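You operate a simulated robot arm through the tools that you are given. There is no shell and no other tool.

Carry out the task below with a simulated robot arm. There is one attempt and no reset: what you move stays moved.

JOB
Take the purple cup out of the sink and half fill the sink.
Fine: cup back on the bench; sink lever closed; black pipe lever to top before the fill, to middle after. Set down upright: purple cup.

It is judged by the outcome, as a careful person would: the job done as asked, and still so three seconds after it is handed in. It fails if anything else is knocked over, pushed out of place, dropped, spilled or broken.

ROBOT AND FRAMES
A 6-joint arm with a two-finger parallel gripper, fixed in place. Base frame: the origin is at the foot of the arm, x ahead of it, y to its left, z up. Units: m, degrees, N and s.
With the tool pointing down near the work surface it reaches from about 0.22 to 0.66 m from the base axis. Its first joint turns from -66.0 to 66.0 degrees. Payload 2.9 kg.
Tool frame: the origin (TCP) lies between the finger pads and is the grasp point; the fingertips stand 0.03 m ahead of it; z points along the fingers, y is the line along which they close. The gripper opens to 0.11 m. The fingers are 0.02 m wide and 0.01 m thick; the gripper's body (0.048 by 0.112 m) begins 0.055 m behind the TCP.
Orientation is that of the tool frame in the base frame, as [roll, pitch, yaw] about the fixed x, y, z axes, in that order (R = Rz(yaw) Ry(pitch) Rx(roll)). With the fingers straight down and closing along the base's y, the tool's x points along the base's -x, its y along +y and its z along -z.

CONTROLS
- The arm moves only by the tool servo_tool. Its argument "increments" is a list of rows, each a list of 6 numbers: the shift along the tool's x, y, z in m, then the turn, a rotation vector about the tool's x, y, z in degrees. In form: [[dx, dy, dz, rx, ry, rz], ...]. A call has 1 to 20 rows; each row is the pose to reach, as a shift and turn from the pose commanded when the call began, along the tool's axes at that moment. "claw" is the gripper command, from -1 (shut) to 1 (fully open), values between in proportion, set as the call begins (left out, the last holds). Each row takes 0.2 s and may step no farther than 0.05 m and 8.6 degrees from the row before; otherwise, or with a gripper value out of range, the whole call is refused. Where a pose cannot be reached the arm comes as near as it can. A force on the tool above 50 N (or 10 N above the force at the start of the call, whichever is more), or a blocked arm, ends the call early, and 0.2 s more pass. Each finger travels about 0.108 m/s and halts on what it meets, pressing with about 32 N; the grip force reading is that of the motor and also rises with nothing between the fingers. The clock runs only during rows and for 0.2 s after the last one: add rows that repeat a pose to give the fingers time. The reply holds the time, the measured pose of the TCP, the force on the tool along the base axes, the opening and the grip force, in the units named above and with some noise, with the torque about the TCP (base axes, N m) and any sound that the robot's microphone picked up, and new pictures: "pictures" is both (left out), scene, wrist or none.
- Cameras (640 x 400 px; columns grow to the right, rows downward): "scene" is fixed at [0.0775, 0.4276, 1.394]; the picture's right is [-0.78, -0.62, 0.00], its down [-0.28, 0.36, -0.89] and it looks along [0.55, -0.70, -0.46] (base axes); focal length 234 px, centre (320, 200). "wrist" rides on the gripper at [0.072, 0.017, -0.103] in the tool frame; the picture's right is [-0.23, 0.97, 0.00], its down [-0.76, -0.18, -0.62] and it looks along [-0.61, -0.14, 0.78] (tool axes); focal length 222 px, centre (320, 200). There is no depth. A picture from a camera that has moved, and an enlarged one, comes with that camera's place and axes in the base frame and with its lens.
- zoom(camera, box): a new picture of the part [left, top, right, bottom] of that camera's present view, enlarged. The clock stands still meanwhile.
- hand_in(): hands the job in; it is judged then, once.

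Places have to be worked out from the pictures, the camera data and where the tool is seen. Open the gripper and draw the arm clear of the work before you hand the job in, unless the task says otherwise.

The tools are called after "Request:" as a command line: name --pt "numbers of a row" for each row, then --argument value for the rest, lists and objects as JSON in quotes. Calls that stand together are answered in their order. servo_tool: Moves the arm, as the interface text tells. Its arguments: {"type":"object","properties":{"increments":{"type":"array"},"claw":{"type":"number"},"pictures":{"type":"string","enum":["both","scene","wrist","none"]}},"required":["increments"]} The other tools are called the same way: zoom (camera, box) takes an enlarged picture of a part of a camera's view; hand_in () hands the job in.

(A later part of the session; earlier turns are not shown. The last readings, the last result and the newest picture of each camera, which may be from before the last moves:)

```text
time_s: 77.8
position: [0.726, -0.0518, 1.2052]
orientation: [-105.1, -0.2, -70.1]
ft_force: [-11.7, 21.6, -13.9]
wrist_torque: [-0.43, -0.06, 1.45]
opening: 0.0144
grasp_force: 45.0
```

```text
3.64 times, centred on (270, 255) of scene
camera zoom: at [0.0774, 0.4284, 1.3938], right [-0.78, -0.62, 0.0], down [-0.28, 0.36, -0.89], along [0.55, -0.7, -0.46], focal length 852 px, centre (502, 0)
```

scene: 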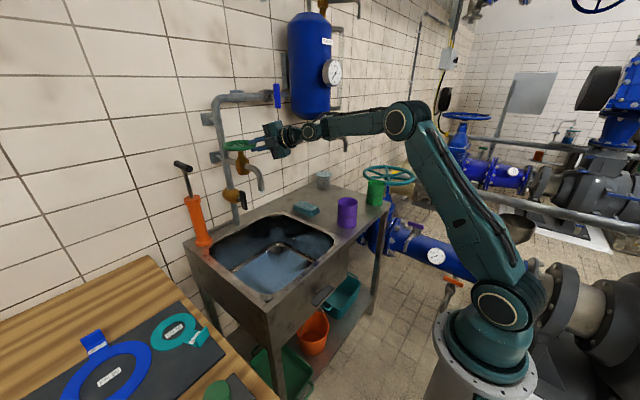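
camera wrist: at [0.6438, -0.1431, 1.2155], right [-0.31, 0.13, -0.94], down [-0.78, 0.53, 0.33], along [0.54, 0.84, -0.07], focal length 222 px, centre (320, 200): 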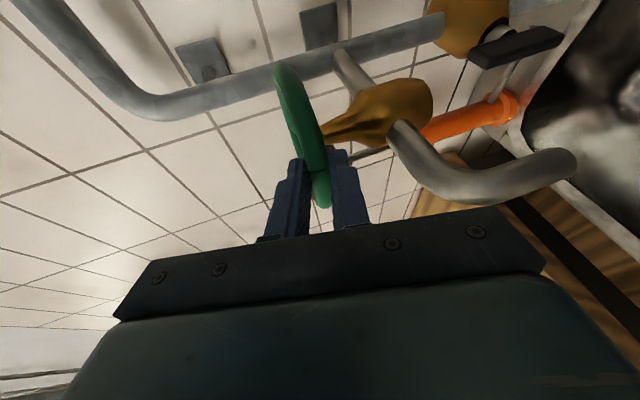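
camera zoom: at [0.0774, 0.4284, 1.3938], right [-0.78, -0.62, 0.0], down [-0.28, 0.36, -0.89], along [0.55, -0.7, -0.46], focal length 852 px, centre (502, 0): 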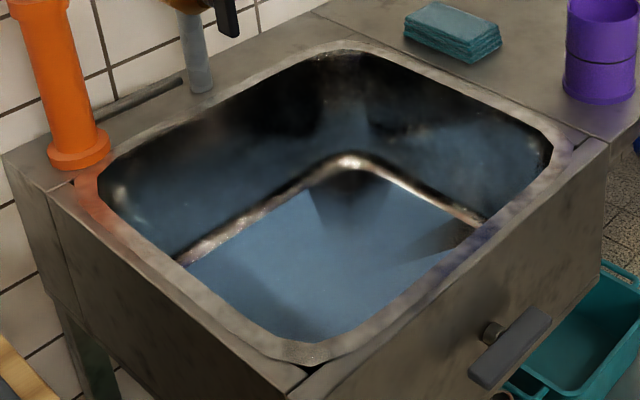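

The level rises about 1.6 mm/s and is near z 0.675, so roughly 40 s remain to z≈0.743. I'll wait about 17 s in safe steps and re-measure.

Request:
servo_tool --pt "0 0 0 0 0 0" --pt "0 0 0 0 0 0" --pt "0 0 0 0 0 0" --pt "0 0 0 0 0 0" --pt "0 0 0 0 0 0" --pt "0 0 0 0 0 0" --pt "0 0 0 0 0 0" --pt "0 0 0 0 0 0" --pt "0 0 0 0 0 0" --pt "0 0 0 0 0 0" --pt "0 0 0 0 0 0" --pt "0 0 0 0 0 0" --pt "0 0 0 0 0 0" --pt "0 0 0 0 0 0" --pt "0 0 0 0 0 0" --pt "0 0 0 0 0 0" --pt "0 0 0 0 0 0" --pt "0 0 0 0 0 0" --pt "0 0 0 0 0 0" --pt "0 0 0 0 0 0" --pictures "none"

Request:
servo_tool --pt "0 0 0 0 0 0" --pt "0 0 0 0 0 0" --pt "0 0 0 0 0 0" --pt "0 0 0 0 0 0" --pt "0 0 0 0 0 0" --pt "0 0 0 0 0 0" --pt "0 0 0 0 0 0" --pt "0 0 0 0 0 0" --pt "0 0 0 0 0 0" --pt "0 0 0 0 0 0" --pt "0 0 0 0 0 0" --pt "0 0 0 0 0 0" --pt "0 0 0 0 0 0" --pt "0 0 0 0 0 0" --pt "0 0 0 0 0 0" --pt "0 0 0 0 0 0" --pt "0 0 0 0 0 0" --pt "0 0 0 0 0 0" --pt "0 0 0 0 0 0" --pt "0 0 0 0 0 0" --pictures "scene"

Request:
zoom --camera "scene" --box '[225, 225, 325, 295]'

Request:
zoom --camera "scene" --box '[190, 200, 350, 310]'

```text
time_s: 82.0
position: [0.727, -0.0537, 1.2045]
orientation: [-105.1, -0.2, -70.1]
ft_force: [-9.7, 20.4, -14.1]
wrist_torque: [-0.42, -0.06, 1.38]
opening: 0.0146
grasp_force: 45.3
```

```text
time_s: 86.2
position: [0.7245, -0.053, 1.2035]
orientation: [-105.1, -0.2, -70.1]
ft_force: [-7.3, 21.7, -14.4]
wrist_torque: [-0.47, -0.1, 1.26]
opening: 0.0147
grasp_force: 45.0
```

scene: 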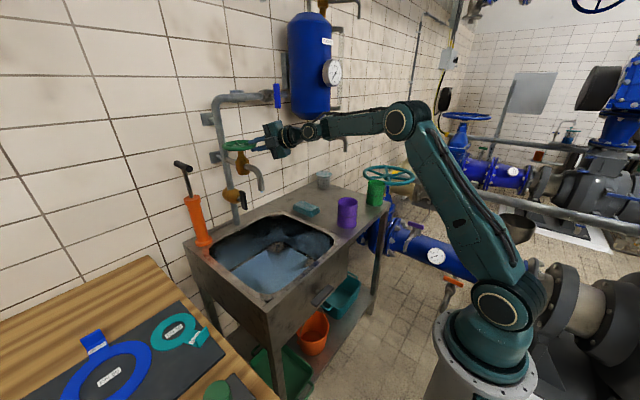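

```text
5.71 times, centred on (275, 260) of scene
camera zoom: at [0.0775, 0.4283, 1.3938], right [-0.78, -0.62, 0.0], down [-0.28, 0.36, -0.89], along [0.55, -0.7, -0.46], focal length 1339 px, centre (577, -143)
```

zoom: 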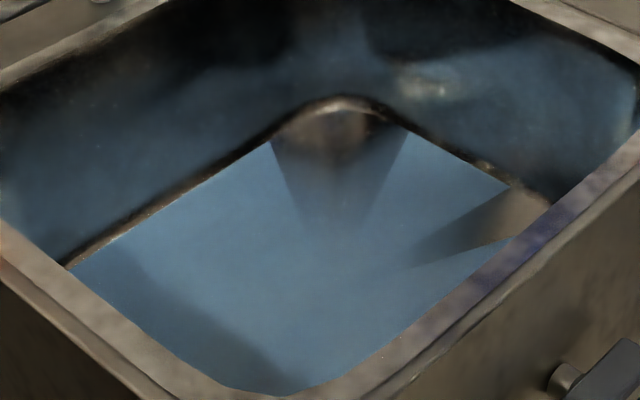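

```text
3.64 times, centred on (270, 255) of scene
camera zoom: at [0.0775, 0.4283, 1.3938], right [-0.78, -0.62, 0.0], down [-0.28, 0.36, -0.89], along [0.55, -0.7, -0.46], focal length 852 px, centre (502, 0)
```

zoom: 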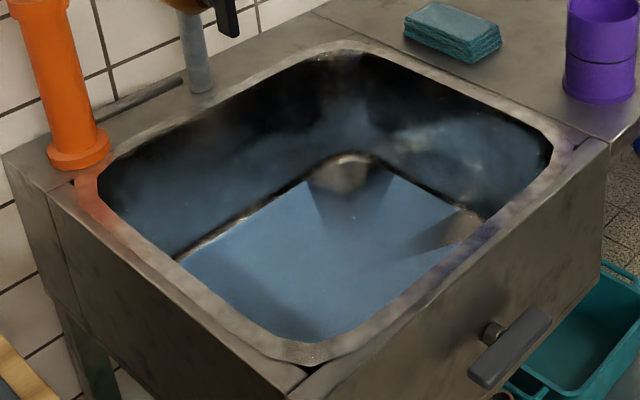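

The level is near z≈0.689 and rising about 1.5 mm/s. I'll wait another 17 s and measure.

Request:
servo_tool --pt "0 0 0 0 0 0" --pt "0 0 0 0 0 0" --pt "0 0 0 0 0 0" --pt "0 0 0 0 0 0" --pt "0 0 0 0 0 0" --pt "0 0 0 0 0 0" --pt "0 0 0 0 0 0" --pt "0 0 0 0 0 0" --pt "0 0 0 0 0 0" --pt "0 0 0 0 0 0" --pt "0 0 0 0 0 0" --pt "0 0 0 0 0 0" --pt "0 0 0 0 0 0" --pt "0 0 0 0 0 0" --pt "0 0 0 0 0 0" --pt "0 0 0 0 0 0" --pt "0 0 0 0 0 0" --pt "0 0 0 0 0 0" --pt "0 0 0 0 0 0" --pt "0 0 0 0 0 0" --pictures "none"

Request:
servo_tool --pt "0 0 0 0 0 0" --pt "0 0 0 0 0 0" --pt "0 0 0 0 0 0" --pt "0 0 0 0 0 0" --pt "0 0 0 0 0 0" --pt "0 0 0 0 0 0" --pt "0 0 0 0 0 0" --pt "0 0 0 0 0 0" --pt "0 0 0 0 0 0" --pt "0 0 0 0 0 0" --pt "0 0 0 0 0 0" --pt "0 0 0 0 0 0" --pt "0 0 0 0 0 0" --pt "0 0 0 0 0 0" --pt "0 0 0 0 0 0" --pt "0 0 0 0 0 0" --pt "0 0 0 0 0 0" --pt "0 0 0 0 0 0" --pt "0 0 0 0 0 0" --pt "0 0 0 0 0 0" --pictures "none"

Request:
servo_tool --pt "0 0 0 0 0 0" --pt "0 0 0 0 0 0" --pt "0 0 0 0 0 0" --pt "0 0 0 0 0 0" --pt "0 0 0 0 0 0" --pt "0 0 0 0 0 0" --pt "0 0 0 0 0 0" --pt "0 0 0 0 0 0" --pt "0 0 0 0 0 0" --pt "0 0 0 0 0 0" --pt "0 0 0 0 0 0" --pt "0 0 0 0 0 0" --pt "0 0 0 0 0 0" --pt "0 0 0 0 0 0" --pt "0 0 0 0 0 0" --pt "0 0 0 0 0 0" --pt "0 0 0 0 0 0" --pt "0 0 0 0 0 0" --pt "0 0 0 0 0 0" --pt "0 0 0 0 0 0" --pictures "scene"

Request:
zoom --camera "scene" --box '[225, 225, 325, 295]'

Request:
zoom --camera "scene" --box '[190, 200, 350, 310]'

```text
time_s: 90.4
position: [0.7257, -0.0548, 1.205]
orientation: [-105.2, -0.1, -70.2]
ft_force: [-6.9, 20.3, -14.9]
wrist_torque: [-0.47, -0.14, 1.24]
opening: 0.0147
grasp_force: 44.6
```

```text
time_s: 94.6
position: [0.7261, -0.0529, 1.2054]
orientation: [-105.1, -0.2, -70.1]
ft_force: [-5.8, 20.3, -15.6]
wrist_torque: [-0.53, -0.11, 1.19]
opening: 0.0149
grasp_force: 44.7
```

```text
time_s: 98.8
position: [0.7259, -0.054, 1.2041]
orientation: [-105.1, -0.2, -70.2]
ft_force: [-5.0, 20.2, -14.2]
wrist_torque: [-0.52, -0.16, 1.14]
opening: 0.0148
grasp_force: 45.1
```

scene: 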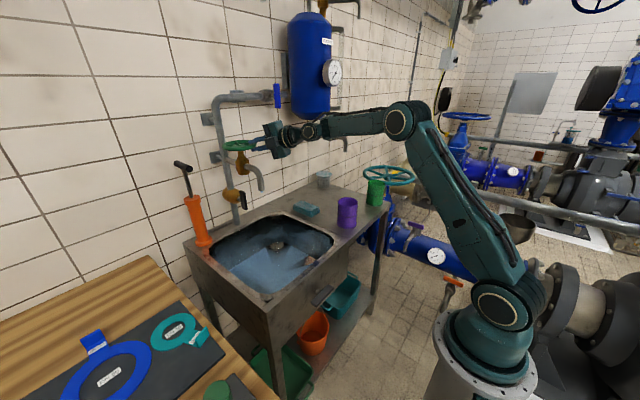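

```text
5.71 times, centred on (275, 260) of scene
camera zoom: at [0.0776, 0.4283, 1.3938], right [-0.78, -0.62, 0.0], down [-0.28, 0.36, -0.89], along [0.55, -0.7, -0.46], focal length 1339 px, centre (577, -143)
```

zoom: 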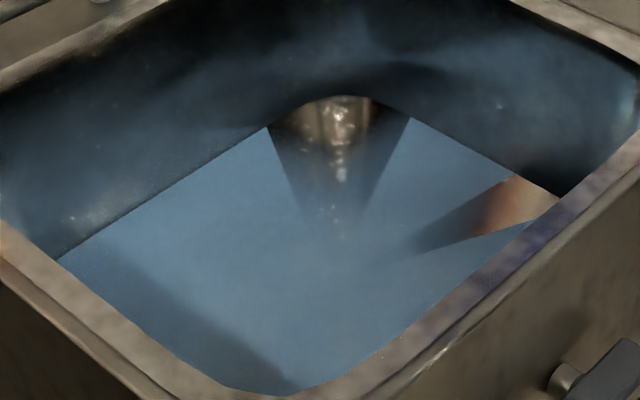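

```text
3.64 times, centred on (270, 255) of scene
camera zoom: at [0.0776, 0.4283, 1.3938], right [-0.78, -0.62, 0.0], down [-0.28, 0.36, -0.89], along [0.55, -0.7, -0.46], focal length 852 px, centre (502, 0)
```

zoom: 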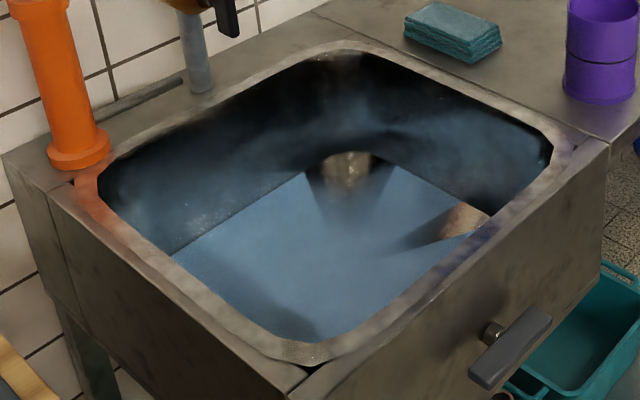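

The level is near z≈0.697 (about 22% of depth), rising roughly 1.2 mm/s. In this zoom half full will be when the back waterline reaches about row 128 at column 180 (it is at 183 now). I'll wait about 17 s more.

Request:
servo_tool --pt "0 0 0 0 0 0" --pt "0 0 0 0 0 0" --pt "0 0 0 0 0 0" --pt "0 0 0 0 0 0" --pt "0 0 0 0 0 0" --pt "0 0 0 0 0 0" --pt "0 0 0 0 0 0" --pt "0 0 0 0 0 0" --pt "0 0 0 0 0 0" --pt "0 0 0 0 0 0" --pt "0 0 0 0 0 0" --pt "0 0 0 0 0 0" --pt "0 0 0 0 0 0" --pt "0 0 0 0 0 0" --pt "0 0 0 0 0 0" --pt "0 0 0 0 0 0" --pt "0 0 0 0 0 0" --pt "0 0 0 0 0 0" --pt "0 0 0 0 0 0" --pt "0 0 0 0 0 0" --pictures "none"

Request:
servo_tool --pt "0 0 0 0 0 0" --pt "0 0 0 0 0 0" --pt "0 0 0 0 0 0" --pt "0 0 0 0 0 0" --pt "0 0 0 0 0 0" --pt "0 0 0 0 0 0" --pt "0 0 0 0 0 0" --pt "0 0 0 0 0 0" --pt "0 0 0 0 0 0" --pt "0 0 0 0 0 0" --pt "0 0 0 0 0 0" --pt "0 0 0 0 0 0" --pt "0 0 0 0 0 0" --pt "0 0 0 0 0 0" --pt "0 0 0 0 0 0" --pt "0 0 0 0 0 0" --pt "0 0 0 0 0 0" --pt "0 0 0 0 0 0" --pt "0 0 0 0 0 0" --pt "0 0 0 0 0 0" --pictures "none"

Request:
servo_tool --pt "0 0 0 0 0 0" --pt "0 0 0 0 0 0" --pt "0 0 0 0 0 0" --pt "0 0 0 0 0 0" --pt "0 0 0 0 0 0" --pt "0 0 0 0 0 0" --pt "0 0 0 0 0 0" --pt "0 0 0 0 0 0" --pt "0 0 0 0 0 0" --pt "0 0 0 0 0 0" --pt "0 0 0 0 0 0" --pt "0 0 0 0 0 0" --pt "0 0 0 0 0 0" --pt "0 0 0 0 0 0" --pt "0 0 0 0 0 0" --pt "0 0 0 0 0 0" --pt "0 0 0 0 0 0" --pt "0 0 0 0 0 0" --pt "0 0 0 0 0 0" --pt "0 0 0 0 0 0" --pictures "none"

Request:
servo_tool --pt "0 0 0 0 0 0" --pt "0 0 0 0 0 0" --pt "0 0 0 0 0 0" --pt "0 0 0 0 0 0" --pt "0 0 0 0 0 0" --pt "0 0 0 0 0 0" --pt "0 0 0 0 0 0" --pt "0 0 0 0 0 0" --pt "0 0 0 0 0 0" --pt "0 0 0 0 0 0" --pt "0 0 0 0 0 0" --pt "0 0 0 0 0 0" --pt "0 0 0 0 0 0" --pt "0 0 0 0 0 0" --pt "0 0 0 0 0 0" --pt "0 0 0 0 0 0" --pt "0 0 0 0 0 0" --pt "0 0 0 0 0 0" --pt "0 0 0 0 0 0" --pt "0 0 0 0 0 0" --pictures "scene"

Request:
zoom --camera "scene" --box '[225, 225, 325, 295]'

Request:
zoom --camera "scene" --box '[190, 200, 350, 310]'

```text
time_s: 103.0
position: [0.7251, -0.0546, 1.2044]
orientation: [-105.1, -0.1, -70.3]
ft_force: [-4.4, 20.1, -14.3]
wrist_torque: [-0.57, -0.19, 1.12]
opening: 0.0152
grasp_force: 44.8
```

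```text
time_s: 107.2
position: [0.7262, -0.0551, 1.2049]
orientation: [-105.1, -0.2, -70.3]
ft_force: [-3.7, 19.7, -14.5]
wrist_torque: [-0.55, -0.2, 1.02]
opening: 0.015
grasp_force: 44.7
```

```text
time_s: 111.4
position: [0.7249, -0.0553, 1.2041]
orientation: [-105.1, -0.2, -70.3]
ft_force: [-3.4, 19.4, -14.3]
wrist_torque: [-0.58, -0.19, 1.05]
opening: 0.0148
grasp_force: 45.0
```

```text
time_s: 115.6
position: [0.7266, -0.0543, 1.2052]
orientation: [-105.0, -0.3, -70.4]
ft_force: [-2.9, 18.9, -15.1]
wrist_torque: [-0.59, -0.21, 1.0]
opening: 0.0152
grasp_force: 45.2
```

scene: 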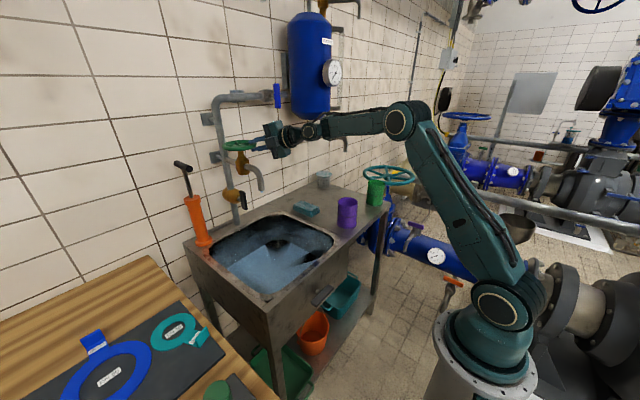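

```text
5.71 times, centred on (275, 260) of scene
camera zoom: at [0.0777, 0.4283, 1.3938], right [-0.78, -0.62, 0.0], down [-0.28, 0.36, -0.89], along [0.55, -0.7, -0.46], focal length 1339 px, centre (577, -143)
```

zoom: 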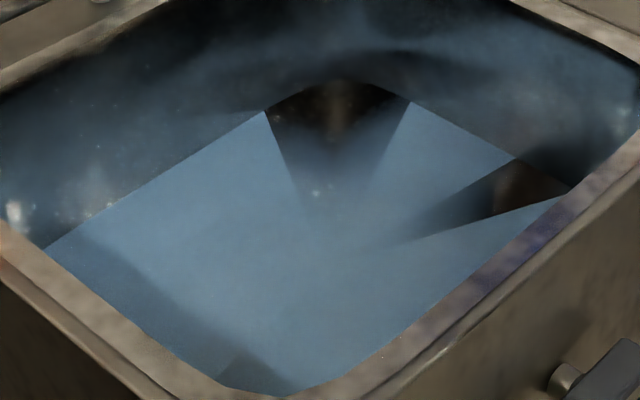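

```text
3.64 times, centred on (270, 255) of scene
camera zoom: at [0.0777, 0.4283, 1.3938], right [-0.78, -0.62, 0.0], down [-0.28, 0.36, -0.89], along [0.55, -0.7, -0.46], focal length 852 px, centre (502, 0)
```

zoom: 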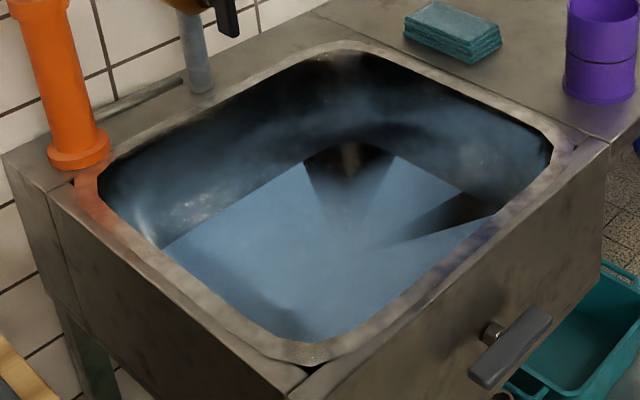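

The waterline is at row ~164 (about 32%) and the rate has dropped to about 1 mm/s. I'll check the spout flow, the wheel and the sink lever.

Request:
zoom --camera "scene" --box '[225, 160, 285, 200]'

Request:
zoom --camera "scene" --box '[200, 120, 320, 200]'

Request:
zoom --camera "scene" --box '[250, 250, 390, 370]'

```text
10.00 times, centred on (255, 180) of scene
camera zoom: at [0.0777, 0.4283, 1.3938], right [-0.78, -0.62, 0.0], down [-0.28, 0.36, -0.89], along [0.55, -0.7, -0.46], focal length 2344 px, centre (970, 400)
```

zoom: 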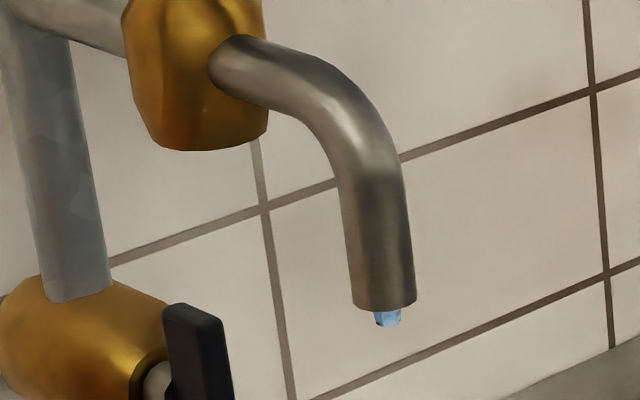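

```text
5.00 times, centred on (260, 160) of scene
camera zoom: at [0.0777, 0.4283, 1.3938], right [-0.78, -0.62, 0.0], down [-0.28, 0.36, -0.89], along [0.55, -0.7, -0.46], focal length 1172 px, centre (620, 400)
```

zoom: 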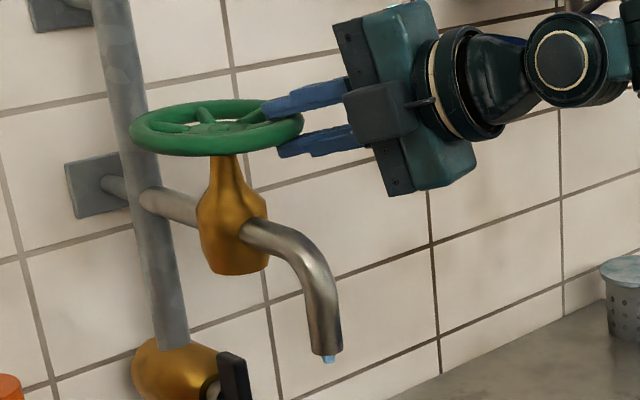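

```text
3.33 times, centred on (320, 310) of scene
camera zoom: at [0.0777, 0.4283, 1.3938], right [-0.78, -0.62, 0.0], down [-0.28, 0.36, -0.89], along [0.55, -0.7, -0.46], focal length 781 px, centre (320, -167)
```

zoom: 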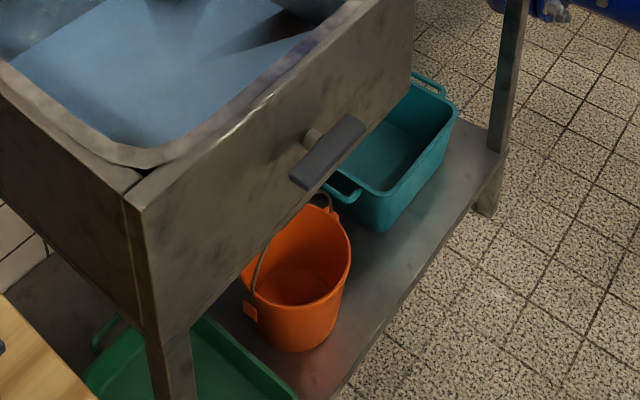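

Flow, wheel and sink lever are unchanged and nothing is leaking below; the slower rise fits the sink widening upward. I'll wait another 21 s.

Request:
servo_tool --pt "0 0 0 0 0 0" --pt "0 0 0 0 0 0" --pt "0 0 0 0 0 0" --pt "0 0 0 0 0 0" --pt "0 0 0 0 0 0" --pt "0 0 0 0 0 0" --pt "0 0 0 0 0 0" --pt "0 0 0 0 0 0" --pt "0 0 0 0 0 0" --pt "0 0 0 0 0 0" --pt "0 0 0 0 0 0" --pt "0 0 0 0 0 0" --pt "0 0 0 0 0 0" --pt "0 0 0 0 0 0" --pt "0 0 0 0 0 0" --pt "0 0 0 0 0 0" --pt "0 0 0 0 0 0" --pt "0 0 0 0 0 0" --pt "0 0 0 0 0 0" --pt "0 0 0 0 0 0" --pictures "none"

Request:
servo_tool --pt "0 0 0 0 0 0" --pt "0 0 0 0 0 0" --pt "0 0 0 0 0 0" --pt "0 0 0 0 0 0" --pt "0 0 0 0 0 0" --pt "0 0 0 0 0 0" --pt "0 0 0 0 0 0" --pt "0 0 0 0 0 0" --pt "0 0 0 0 0 0" --pt "0 0 0 0 0 0" --pt "0 0 0 0 0 0" --pt "0 0 0 0 0 0" --pt "0 0 0 0 0 0" --pt "0 0 0 0 0 0" --pt "0 0 0 0 0 0" --pt "0 0 0 0 0 0" --pt "0 0 0 0 0 0" --pt "0 0 0 0 0 0" --pt "0 0 0 0 0 0" --pt "0 0 0 0 0 0" --pictures "none"

Request:
servo_tool --pt "0 0 0 0 0 0" --pt "0 0 0 0 0 0" --pt "0 0 0 0 0 0" --pt "0 0 0 0 0 0" --pt "0 0 0 0 0 0" --pt "0 0 0 0 0 0" --pt "0 0 0 0 0 0" --pt "0 0 0 0 0 0" --pt "0 0 0 0 0 0" --pt "0 0 0 0 0 0" --pt "0 0 0 0 0 0" --pt "0 0 0 0 0 0" --pt "0 0 0 0 0 0" --pt "0 0 0 0 0 0" --pt "0 0 0 0 0 0" --pt "0 0 0 0 0 0" --pt "0 0 0 0 0 0" --pt "0 0 0 0 0 0" --pt "0 0 0 0 0 0" --pt "0 0 0 0 0 0" --pictures "none"

Request:
servo_tool --pt "0 0 0 0 0 0" --pt "0 0 0 0 0 0" --pt "0 0 0 0 0 0" --pt "0 0 0 0 0 0" --pt "0 0 0 0 0 0" --pt "0 0 0 0 0 0" --pt "0 0 0 0 0 0" --pt "0 0 0 0 0 0" --pt "0 0 0 0 0 0" --pt "0 0 0 0 0 0" --pt "0 0 0 0 0 0" --pt "0 0 0 0 0 0" --pt "0 0 0 0 0 0" --pt "0 0 0 0 0 0" --pt "0 0 0 0 0 0" --pt "0 0 0 0 0 0" --pt "0 0 0 0 0 0" --pt "0 0 0 0 0 0" --pt "0 0 0 0 0 0" --pt "0 0 0 0 0 0" --pictures "none"

Request:
servo_tool --pt "0 0 0 0 0 0" --pt "0 0 0 0 0 0" --pt "0 0 0 0 0 0" --pt "0 0 0 0 0 0" --pt "0 0 0 0 0 0" --pt "0 0 0 0 0 0" --pt "0 0 0 0 0 0" --pt "0 0 0 0 0 0" --pt "0 0 0 0 0 0" --pt "0 0 0 0 0 0" --pt "0 0 0 0 0 0" --pt "0 0 0 0 0 0" --pt "0 0 0 0 0 0" --pt "0 0 0 0 0 0" --pt "0 0 0 0 0 0" --pt "0 0 0 0 0 0" --pt "0 0 0 0 0 0" --pt "0 0 0 0 0 0" --pt "0 0 0 0 0 0" --pt "0 0 0 0 0 0" --pictures "scene"

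Request:
zoom --camera "scene" --box '[225, 225, 325, 295]'

Request:
zoom --camera "scene" --box '[190, 200, 350, 310]'

```text
time_s: 119.8
position: [0.7262, -0.0556, 1.2045]
orientation: [-105.0, -0.1, -70.4]
ft_force: [-2.8, 18.5, -14.2]
wrist_torque: [-0.58, -0.23, 1.0]
opening: 0.0152
grasp_force: 44.4
```

```text
time_s: 124.0
position: [0.7254, -0.0554, 1.2055]
orientation: [-105.0, -0.3, -70.3]
ft_force: [-1.6, 18.1, -14.6]
wrist_torque: [-0.61, -0.21, 0.98]
opening: 0.015
grasp_force: 44.8
```

```text
time_s: 128.2
position: [0.7268, -0.055, 1.205]
orientation: [-104.9, -0.3, -70.5]
ft_force: [-2.0, 18.8, -14.7]
wrist_torque: [-0.62, -0.27, 0.94]
opening: 0.0151
grasp_force: 45.5
```

```text
time_s: 132.4
position: [0.7274, -0.0558, 1.2054]
orientation: [-105.0, -0.3, -70.4]
ft_force: [-3.1, 17.9, -15.1]
wrist_torque: [-0.62, -0.23, 0.88]
opening: 0.0152
grasp_force: 45.1
```

```text
time_s: 136.6
position: [0.7263, -0.0549, 1.2047]
orientation: [-105.1, -0.2, -70.5]
ft_force: [-2.4, 18.1, -14.8]
wrist_torque: [-0.61, -0.27, 0.92]
opening: 0.0151
grasp_force: 45.8
```

scene: 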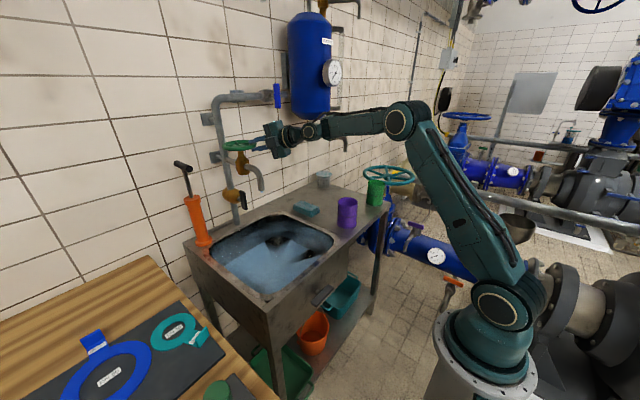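

```text
5.71 times, centred on (275, 260) of scene
camera zoom: at [0.0777, 0.4282, 1.3938], right [-0.78, -0.62, 0.0], down [-0.28, 0.36, -0.89], along [0.55, -0.7, -0.46], focal length 1339 px, centre (577, -143)
```

zoom: 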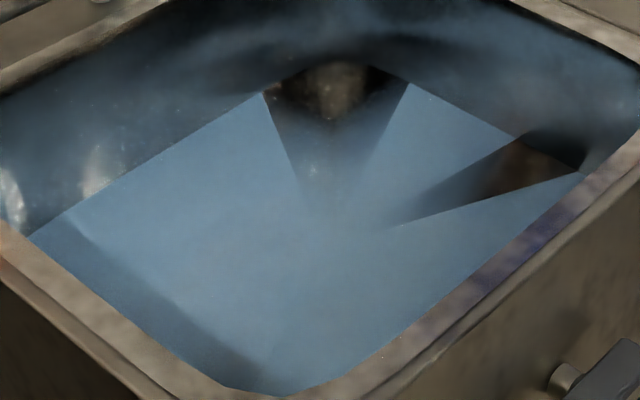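

```text
3.64 times, centred on (270, 255) of scene
camera zoom: at [0.0777, 0.4282, 1.3938], right [-0.78, -0.62, 0.0], down [-0.28, 0.36, -0.89], along [0.55, -0.7, -0.46], focal length 852 px, centre (502, 0)
```

zoom: 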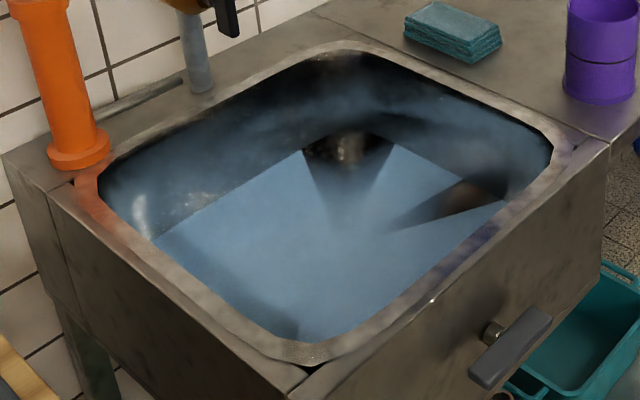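

The waterline is now around row 145. A better rim reference puts half depth at about row 116, so we're near 39%. I'll wait another 17 s before starting to close the tap.

Request:
servo_tool --pt "0 0 0 0 0 0" --pt "0 0 0 0 0 0" --pt "0 0 0 0 0 0" --pt "0 0 0 0 0 0" --pt "0 0 0 0 0 0" --pt "0 0 0 0 0 0" --pt "0 0 0 0 0 0" --pt "0 0 0 0 0 0" --pt "0 0 0 0 0 0" --pt "0 0 0 0 0 0" --pt "0 0 0 0 0 0" --pt "0 0 0 0 0 0" --pt "0 0 0 0 0 0" --pt "0 0 0 0 0 0" --pt "0 0 0 0 0 0" --pt "0 0 0 0 0 0" --pt "0 0 0 0 0 0" --pt "0 0 0 0 0 0" --pt "0 0 0 0 0 0" --pt "0 0 0 0 0 0" --pictures "none"

Request:
servo_tool --pt "0 0 0 0 0 0" --pt "0 0 0 0 0 0" --pt "0 0 0 0 0 0" --pt "0 0 0 0 0 0" --pt "0 0 0 0 0 0" --pt "0 0 0 0 0 0" --pt "0 0 0 0 0 0" --pt "0 0 0 0 0 0" --pt "0 0 0 0 0 0" --pt "0 0 0 0 0 0" --pt "0 0 0 0 0 0" --pt "0 0 0 0 0 0" --pt "0 0 0 0 0 0" --pt "0 0 0 0 0 0" --pt "0 0 0 0 0 0" --pt "0 0 0 0 0 0" --pt "0 0 0 0 0 0" --pt "0 0 0 0 0 0" --pt "0 0 0 0 0 0" --pt "0 0 0 0 0 0" --pictures "none"

Request:
servo_tool --pt "0 0 0 0 0 0" --pt "0 0 0 0 0 0" --pt "0 0 0 0 0 0" --pt "0 0 0 0 0 0" --pt "0 0 0 0 0 0" --pt "0 0 0 0 0 0" --pt "0 0 0 0 0 0" --pt "0 0 0 0 0 0" --pt "0 0 0 0 0 0" --pt "0 0 0 0 0 0" --pt "0 0 0 0 0 0" --pt "0 0 0 0 0 0" --pt "0 0 0 0 0 0" --pt "0 0 0 0 0 0" --pt "0 0 0 0 0 0" --pt "0 0 0 0 0 0" --pt "0 0 0 0 0 0" --pt "0 0 0 0 0 0" --pt "0 0 0 0 0 0" --pt "0 0 0 0 0 0" --pictures "none"

Request:
servo_tool --pt "0 0 0 0 0 0" --pt "0 0 0 0 0 0" --pt "0 0 0 0 0 0" --pt "0 0 0 0 0 0" --pt "0 0 0 0 0 0" --pt "0 0 0 0 0 0" --pt "0 0 0 0 0 0" --pt "0 0 0 0 0 0" --pt "0 0 0 0 0 0" --pt "0 0 0 0 0 0" --pt "0 0 0 0 0 0" --pt "0 0 0 0 0 0" --pt "0 0 0 0 0 0" --pt "0 0 0 0 0 0" --pt "0 0 0 0 0 0" --pt "0 0 0 0 0 0" --pt "0 0 0 0 0 0" --pt "0 0 0 0 0 0" --pt "0 0 0 0 0 0" --pt "0 0 0 0 0 0" --pictures "scene"

Request:
zoom --camera "scene" --box '[225, 225, 325, 295]'

Request:
zoom --camera "scene" --box '[190, 200, 350, 310]'

```text
time_s: 140.8
position: [0.7257, -0.0558, 1.2036]
orientation: [-105.0, -0.3, -70.6]
ft_force: [-2.3, 17.7, -14.8]
wrist_torque: [-0.65, -0.27, 0.89]
opening: 0.0152
grasp_force: 44.8
```

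```text
time_s: 145.0
position: [0.7266, -0.0556, 1.2057]
orientation: [-105.0, -0.2, -70.5]
ft_force: [-2.0, 16.6, -14.4]
wrist_torque: [-0.61, -0.29, 0.95]
opening: 0.0151
grasp_force: 44.8
```

```text
time_s: 149.2
position: [0.7268, -0.0564, 1.2053]
orientation: [-105.0, -0.4, -70.6]
ft_force: [-1.1, 15.9, -15.3]
wrist_torque: [-0.61, -0.33, 0.92]
opening: 0.0149
grasp_force: 44.9
```

```text
time_s: 153.4
position: [0.7274, -0.0563, 1.2047]
orientation: [-105.0, -0.2, -70.5]
ft_force: [-1.6, 17.2, -13.6]
wrist_torque: [-0.67, -0.3, 0.86]
opening: 0.0149
grasp_force: 44.8
```

scene: 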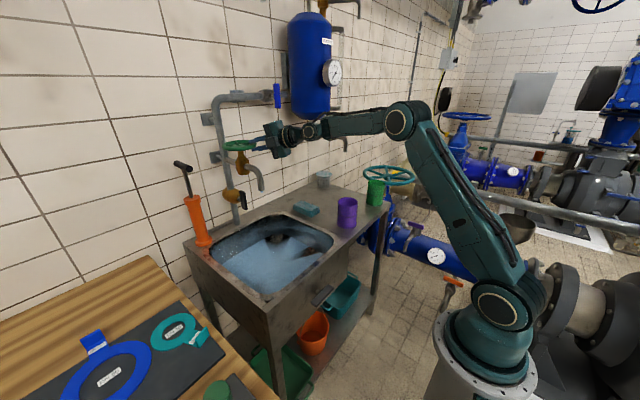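

```text
5.71 times, centred on (275, 260) of scene
camera zoom: at [0.0777, 0.4282, 1.3938], right [-0.78, -0.62, 0.0], down [-0.28, 0.36, -0.89], along [0.55, -0.7, -0.46], focal length 1339 px, centre (577, -143)
```

zoom: 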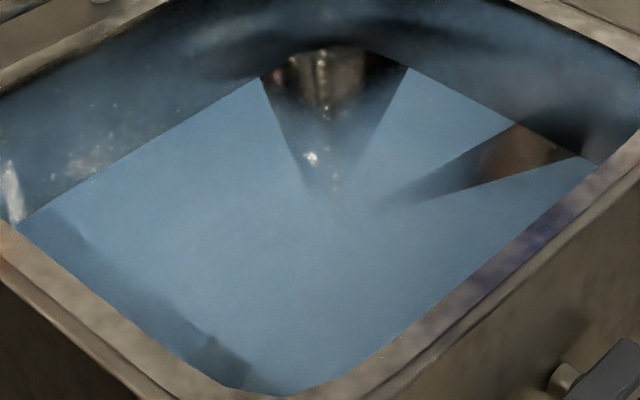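

```text
3.64 times, centred on (270, 255) of scene
camera zoom: at [0.0777, 0.4282, 1.3938], right [-0.78, -0.62, 0.0], down [-0.28, 0.36, -0.89], along [0.55, -0.7, -0.46], focal length 852 px, centre (502, 0)
```

zoom: 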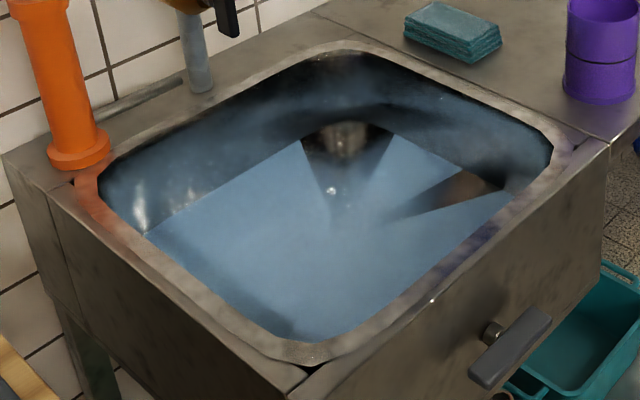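

The waterline is at row ~127 (about 46–48%). Closing will let in a few more millimetres, so I'll start now with a 60° clockwise stroke in the same grip.

Request:
servo_tool --pt "-0.0085 0.0006 -0.0024 0 0 0" --pt "-0.0173 0.0008 -0.0032 0 0 0" --pt "-0.0259 0.0006 -0.0026 0 0 0" --pt "-0.0345 0.0001 -0.0006 0 0 0" --pt "-0.0424 -0.0009 0.0029 0 0 0" --pt "-0.0495 -0.0021 0.0075 0 0 0" --pictures "none"

Request:
servo_tool --pt "0 0 0 0 0 0" --pt "0.0124 0.0008 -0.0062 0 0 0" --pt "0.0322 0.003 -0.0107 0 0 0" --pt "0.0495 0.0021 -0.0075 0 0 0" --claw -0.09 --pictures "scene"

Request:
zoom --camera "scene" --box '[200, 120, 320, 200]'

```text
time_s: 154.8
position: [0.7168, -0.0186, 1.2039]
orientation: [-105.1, -0.4, -72.0]
ft_force: [-12.8, -29.1, -8.2]
wrist_torque: [0.62, 0.13, -1.72]
opening: 0.0164
grasp_force: 44.9
```

```text
time_s: 155.8
position: [0.7263, -0.0585, 1.2051]
orientation: [-104.9, -0.3, -70.7]
ft_force: [0.3, -0.7, 0.0]
wrist_torque: [-0.02, 0.01, -0.02]
opening: 0.05
grasp_force: 0.0
```

scene: 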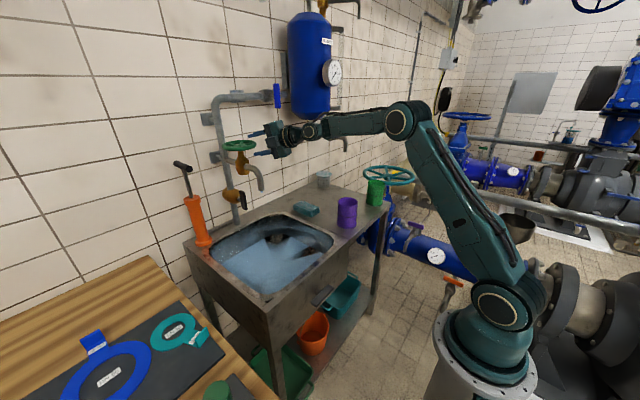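

```text
5.00 times, centred on (260, 160) of scene
camera zoom: at [0.0775, 0.4276, 1.394], right [-0.78, -0.62, 0.0], down [-0.28, 0.36, -0.89], along [0.55, -0.7, -0.46], focal length 1172 px, centre (620, 400)
```

zoom: 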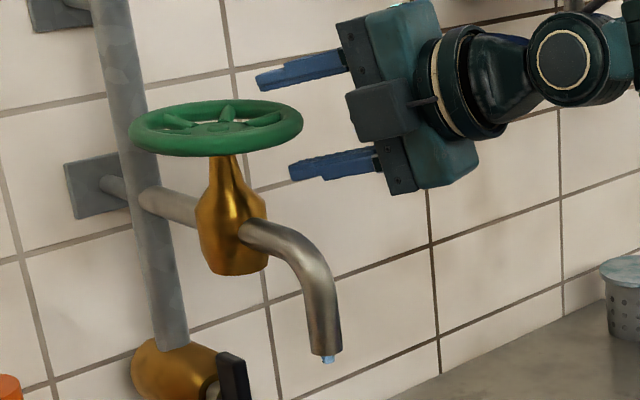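

The first closing stroke turned the wheel about 45°. I'll grip again and take a second closing stroke.

Request:
servo_tool --pt "0 0 0 0 0 0" --pt "0 0 0 0 0 0" --pt "-0.0085 0.0006 -0.0024 0 0 0" --pt "-0.0173 0.0008 -0.0032 0 0 0" --pt "-0.0259 0.0006 -0.0026 0 0 0" --pt "-0.0345 0.0001 -0.0006 0 0 0" --pt "-0.0424 -0.0009 0.0029 0 0 0" --pt "-0.0495 -0.0021 0.0075 0 0 0" --pt "-0.0545 -0.003 0.011 0 0 0" --claw -1 --pictures "none"

Request:
servo_tool --pt "0 0 0 0 0 0" --pt "0.0174 0.0017 -0.0097 0 0 0" --pt "0.0372 0.0039 -0.0142 0 0 0" --pt "0.0545 0.003 -0.011 0 0 0" --claw -0.09 --pictures "scene"

Request:
zoom --camera "scene" --box '[200, 120, 320, 200]'

Request:
zoom --camera "scene" --box '[225, 225, 325, 295]'

```text
time_s: 157.8
position: [0.7197, -0.0132, 1.2047]
orientation: [-105.0, -0.5, -72.0]
ft_force: [-8.4, -31.1, 3.5]
wrist_torque: [0.72, -0.17, -1.82]
opening: 0.0171
grasp_force: 45.2
```

```text
time_s: 158.8
position: [0.7263, -0.0581, 1.2044]
orientation: [-104.9, -0.2, -70.9]
ft_force: [0.6, 0.8, -0.9]
wrist_torque: [0.03, -0.02, 0.04]
opening: 0.0499
grasp_force: 0.0
```

scene: 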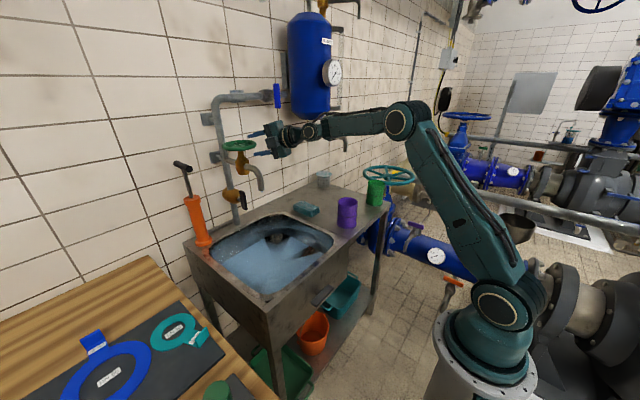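

```text
5.00 times, centred on (260, 160) of scene
camera zoom: at [0.0775, 0.4276, 1.394], right [-0.78, -0.62, 0.0], down [-0.28, 0.36, -0.89], along [0.55, -0.7, -0.46], focal length 1172 px, centre (620, 400)
```

zoom: 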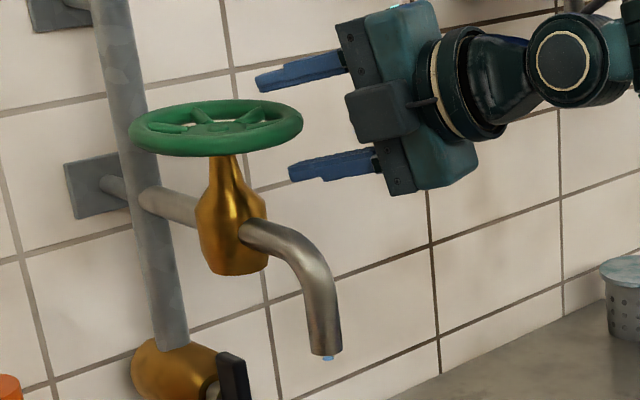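

```text
5.71 times, centred on (275, 260) of scene
camera zoom: at [0.0775, 0.4276, 1.394], right [-0.78, -0.62, 0.0], down [-0.28, 0.36, -0.89], along [0.55, -0.7, -0.46], focal length 1339 px, centre (577, -143)
```

zoom: 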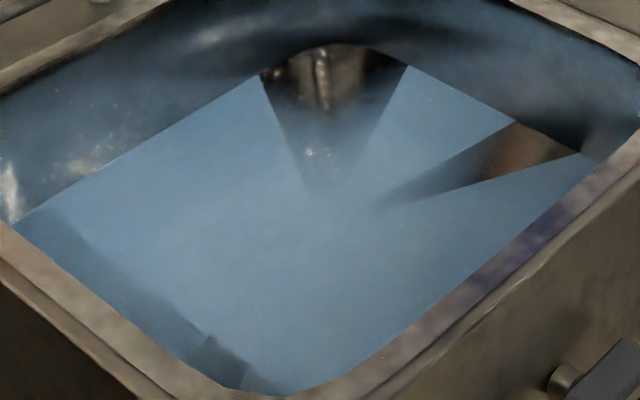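

The outlet stub is shrinking, so the flow is falling. Third closing stroke.

Request:
servo_tool --pt "0 0 0 0 0 0" --pt "0 0 0 0 0 0" --pt "-0.0085 0.0006 -0.0024 0 0 0" --pt "-0.0173 0.0008 -0.0032 0 0 0" --pt "-0.0259 0.0006 -0.0026 0 0 0" --pt "-0.0345 0.0001 -0.0006 0 0 0" --pt "-0.0424 -0.0009 0.0029 0 0 0" --pt "-0.0495 -0.0021 0.0075 0 0 0" --pt "-0.0545 -0.003 0.011 0 0 0" --claw -1 --pictures "none"

Request:
zoom --camera "scene" --box '[200, 120, 320, 200]'

Request:
zoom --camera "scene" --box '[225, 225, 325, 295]'

```text
time_s: 160.8
position: [0.7197, -0.0126, 1.2044]
orientation: [-105.1, -0.3, -72.0]
ft_force: [-9.9, -30.4, 1.6]
wrist_torque: [0.73, -0.17, -1.82]
opening: 0.0172
grasp_force: 44.3
```

```text
5.00 times, centred on (260, 160) of scene
camera zoom: at [0.0771, 0.4265, 1.3944], right [-0.78, -0.62, 0.0], down [-0.28, 0.36, -0.89], along [0.55, -0.7, -0.46], focal length 1172 px, centre (620, 400)
```

zoom: 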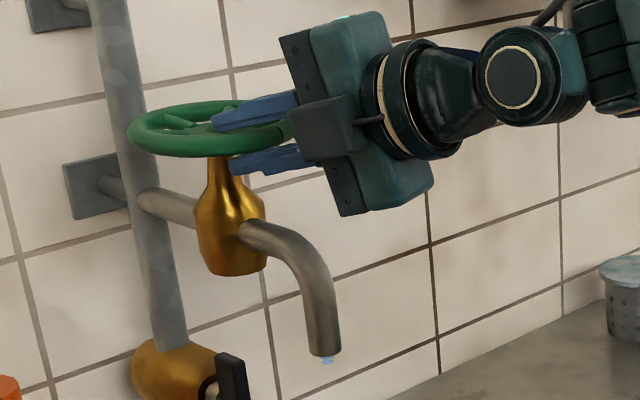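

```text
5.71 times, centred on (275, 260) of scene
camera zoom: at [0.0771, 0.4265, 1.3944], right [-0.78, -0.62, 0.0], down [-0.28, 0.36, -0.89], along [0.55, -0.7, -0.46], focal length 1339 px, centre (577, -143)
```

zoom: 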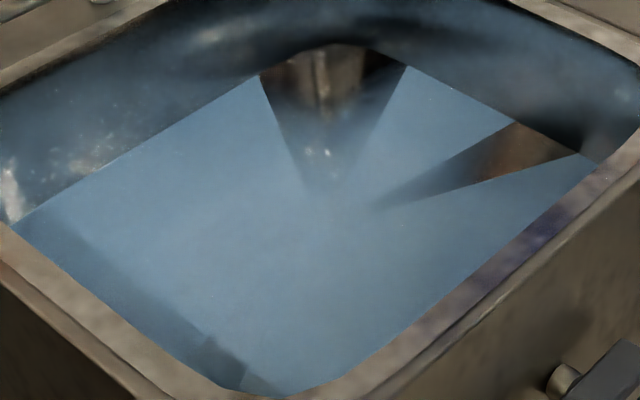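

Only a thin drip remains. I'll take a fourth closing stroke to bring the tap fully to its stop.

Request:
servo_tool --pt "0 0 0 0 0 0" --pt "0.0174 0.0017 -0.0097 0 0 0" --pt "0.0372 0.0039 -0.0142 0 0 0" --pt "0.0545 0.003 -0.011 0 0 0" --claw -0.09 --pictures "none"

Request:
servo_tool --pt "0 0 0 0 0 0" --pt "0 0 0 0 0 0" --pt "-0.0085 0.0006 -0.0024 0 0 0" --pt "-0.0173 0.0008 -0.0032 0 0 0" --pt "-0.0259 0.0006 -0.0026 0 0 0" --pt "-0.0345 0.0001 -0.0006 0 0 0" --pt "-0.0424 -0.0009 0.0029 0 0 0" --pt "-0.0495 -0.0021 0.0075 0 0 0" --claw -1 --pictures "scene"

Request:
zoom --camera "scene" --box '[200, 120, 320, 200]'

Request:
zoom --camera "scene" --box '[225, 225, 325, 295]'

```text
time_s: 161.8
position: [0.7279, -0.0569, 1.2051]
orientation: [-104.8, -0.4, -70.8]
ft_force: [-0.4, -0.5, -0.7]
wrist_torque: [-0.01, 0.01, -0.03]
opening: 0.05
grasp_force: 0.2
```

```text
time_s: 163.6
position: [0.7179, -0.0217, 1.2043]
orientation: [-105.1, -0.4, -72.4]
ft_force: [-9.5, -38.9, -2.0]
wrist_torque: [0.64, -0.05, -0.82]
opening: 0.0157
grasp_force: 45.0
```

scene: 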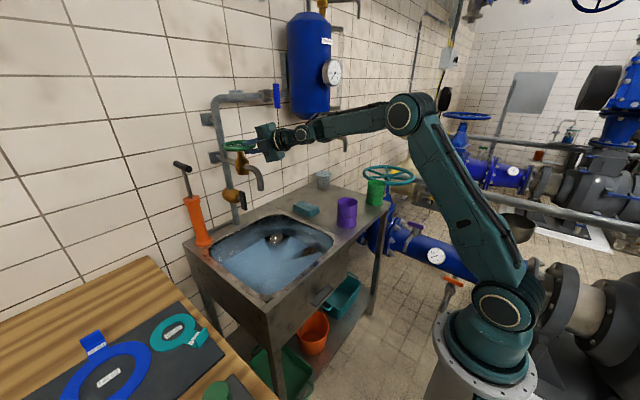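

```text
5.00 times, centred on (260, 160) of scene
camera zoom: at [0.0772, 0.4262, 1.3945], right [-0.78, -0.62, 0.0], down [-0.28, 0.36, -0.89], along [0.55, -0.7, -0.46], focal length 1172 px, centre (620, 400)
```

zoom: 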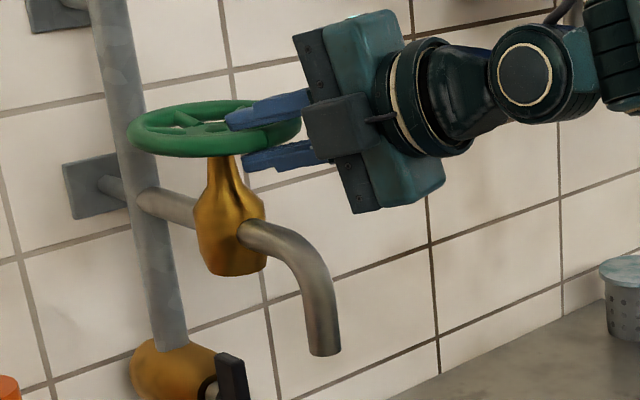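

```text
5.71 times, centred on (275, 260) of scene
camera zoom: at [0.0772, 0.4262, 1.3945], right [-0.78, -0.62, 0.0], down [-0.28, 0.36, -0.89], along [0.55, -0.7, -0.46], focal length 1339 px, centre (577, -143)
```

zoom: 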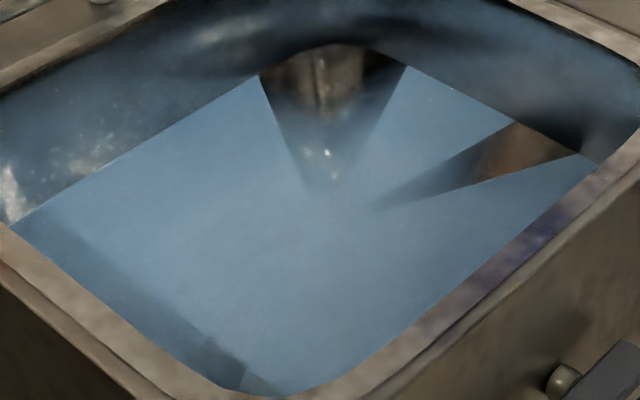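

Flow has stopped and the wheel is against its stop (39 N). I'll measure the waterline carefully against the rim and floor before deciding whether to top up.

Request:
zoom --camera "scene" --box '[190, 200, 350, 310]'

Request:
zoom --camera "scene" --box '[215, 205, 275, 255]'

Request:
zoom --camera "scene" --box '[275, 205, 345, 265]'

Request:
zoom --camera "scene" --box '[225, 160, 285, 200]'

```text
3.64 times, centred on (270, 255) of scene
camera zoom: at [0.0772, 0.4262, 1.3945], right [-0.78, -0.62, 0.0], down [-0.28, 0.36, -0.89], along [0.55, -0.7, -0.46], focal length 852 px, centre (502, 0)
```

zoom: 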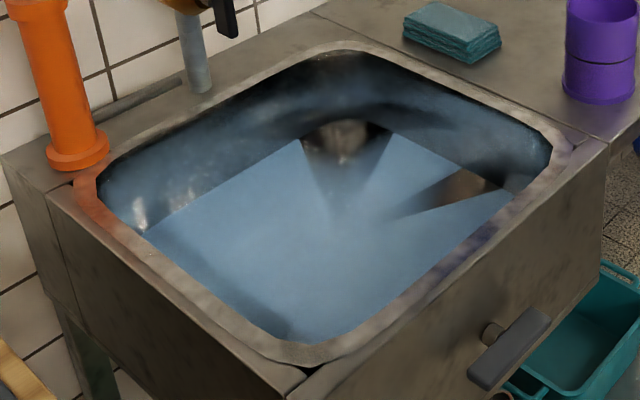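

```text
8.00 times, centred on (245, 230) of scene
camera zoom: at [0.0772, 0.4262, 1.3945], right [-0.78, -0.62, 0.0], down [-0.28, 0.36, -0.89], along [0.55, -0.7, -0.46], focal length 1875 px, centre (920, -40)
```

zoom: 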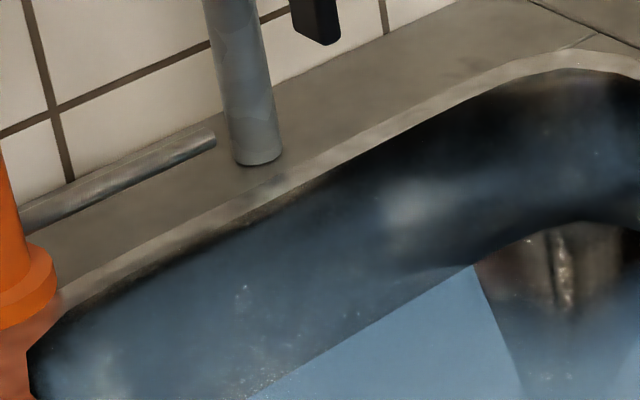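

```text
6.67 times, centred on (310, 235) of scene
camera zoom: at [0.0772, 0.4262, 1.3945], right [-0.78, -0.62, 0.0], down [-0.28, 0.36, -0.89], along [0.55, -0.7, -0.46], focal length 1562 px, centre (387, -33)
```

zoom: 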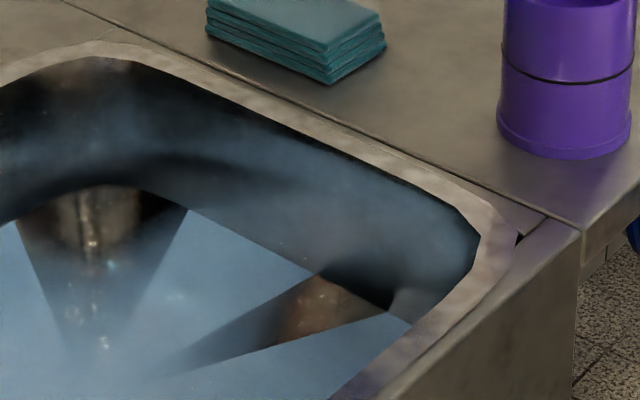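

```text
10.00 times, centred on (255, 180) of scene
camera zoom: at [0.0772, 0.4262, 1.3945], right [-0.78, -0.62, 0.0], down [-0.28, 0.36, -0.89], along [0.55, -0.7, -0.46], focal length 2344 px, centre (970, 400)
```

zoom: 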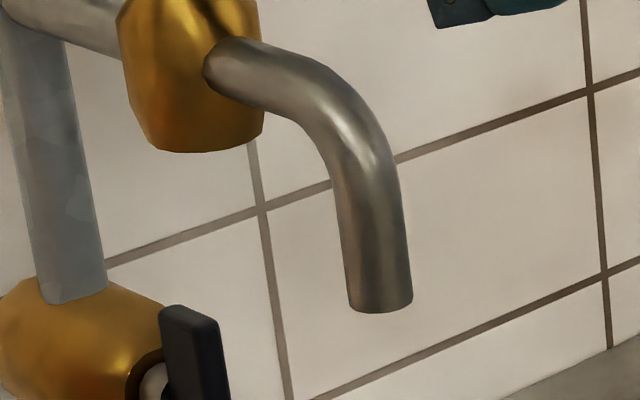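

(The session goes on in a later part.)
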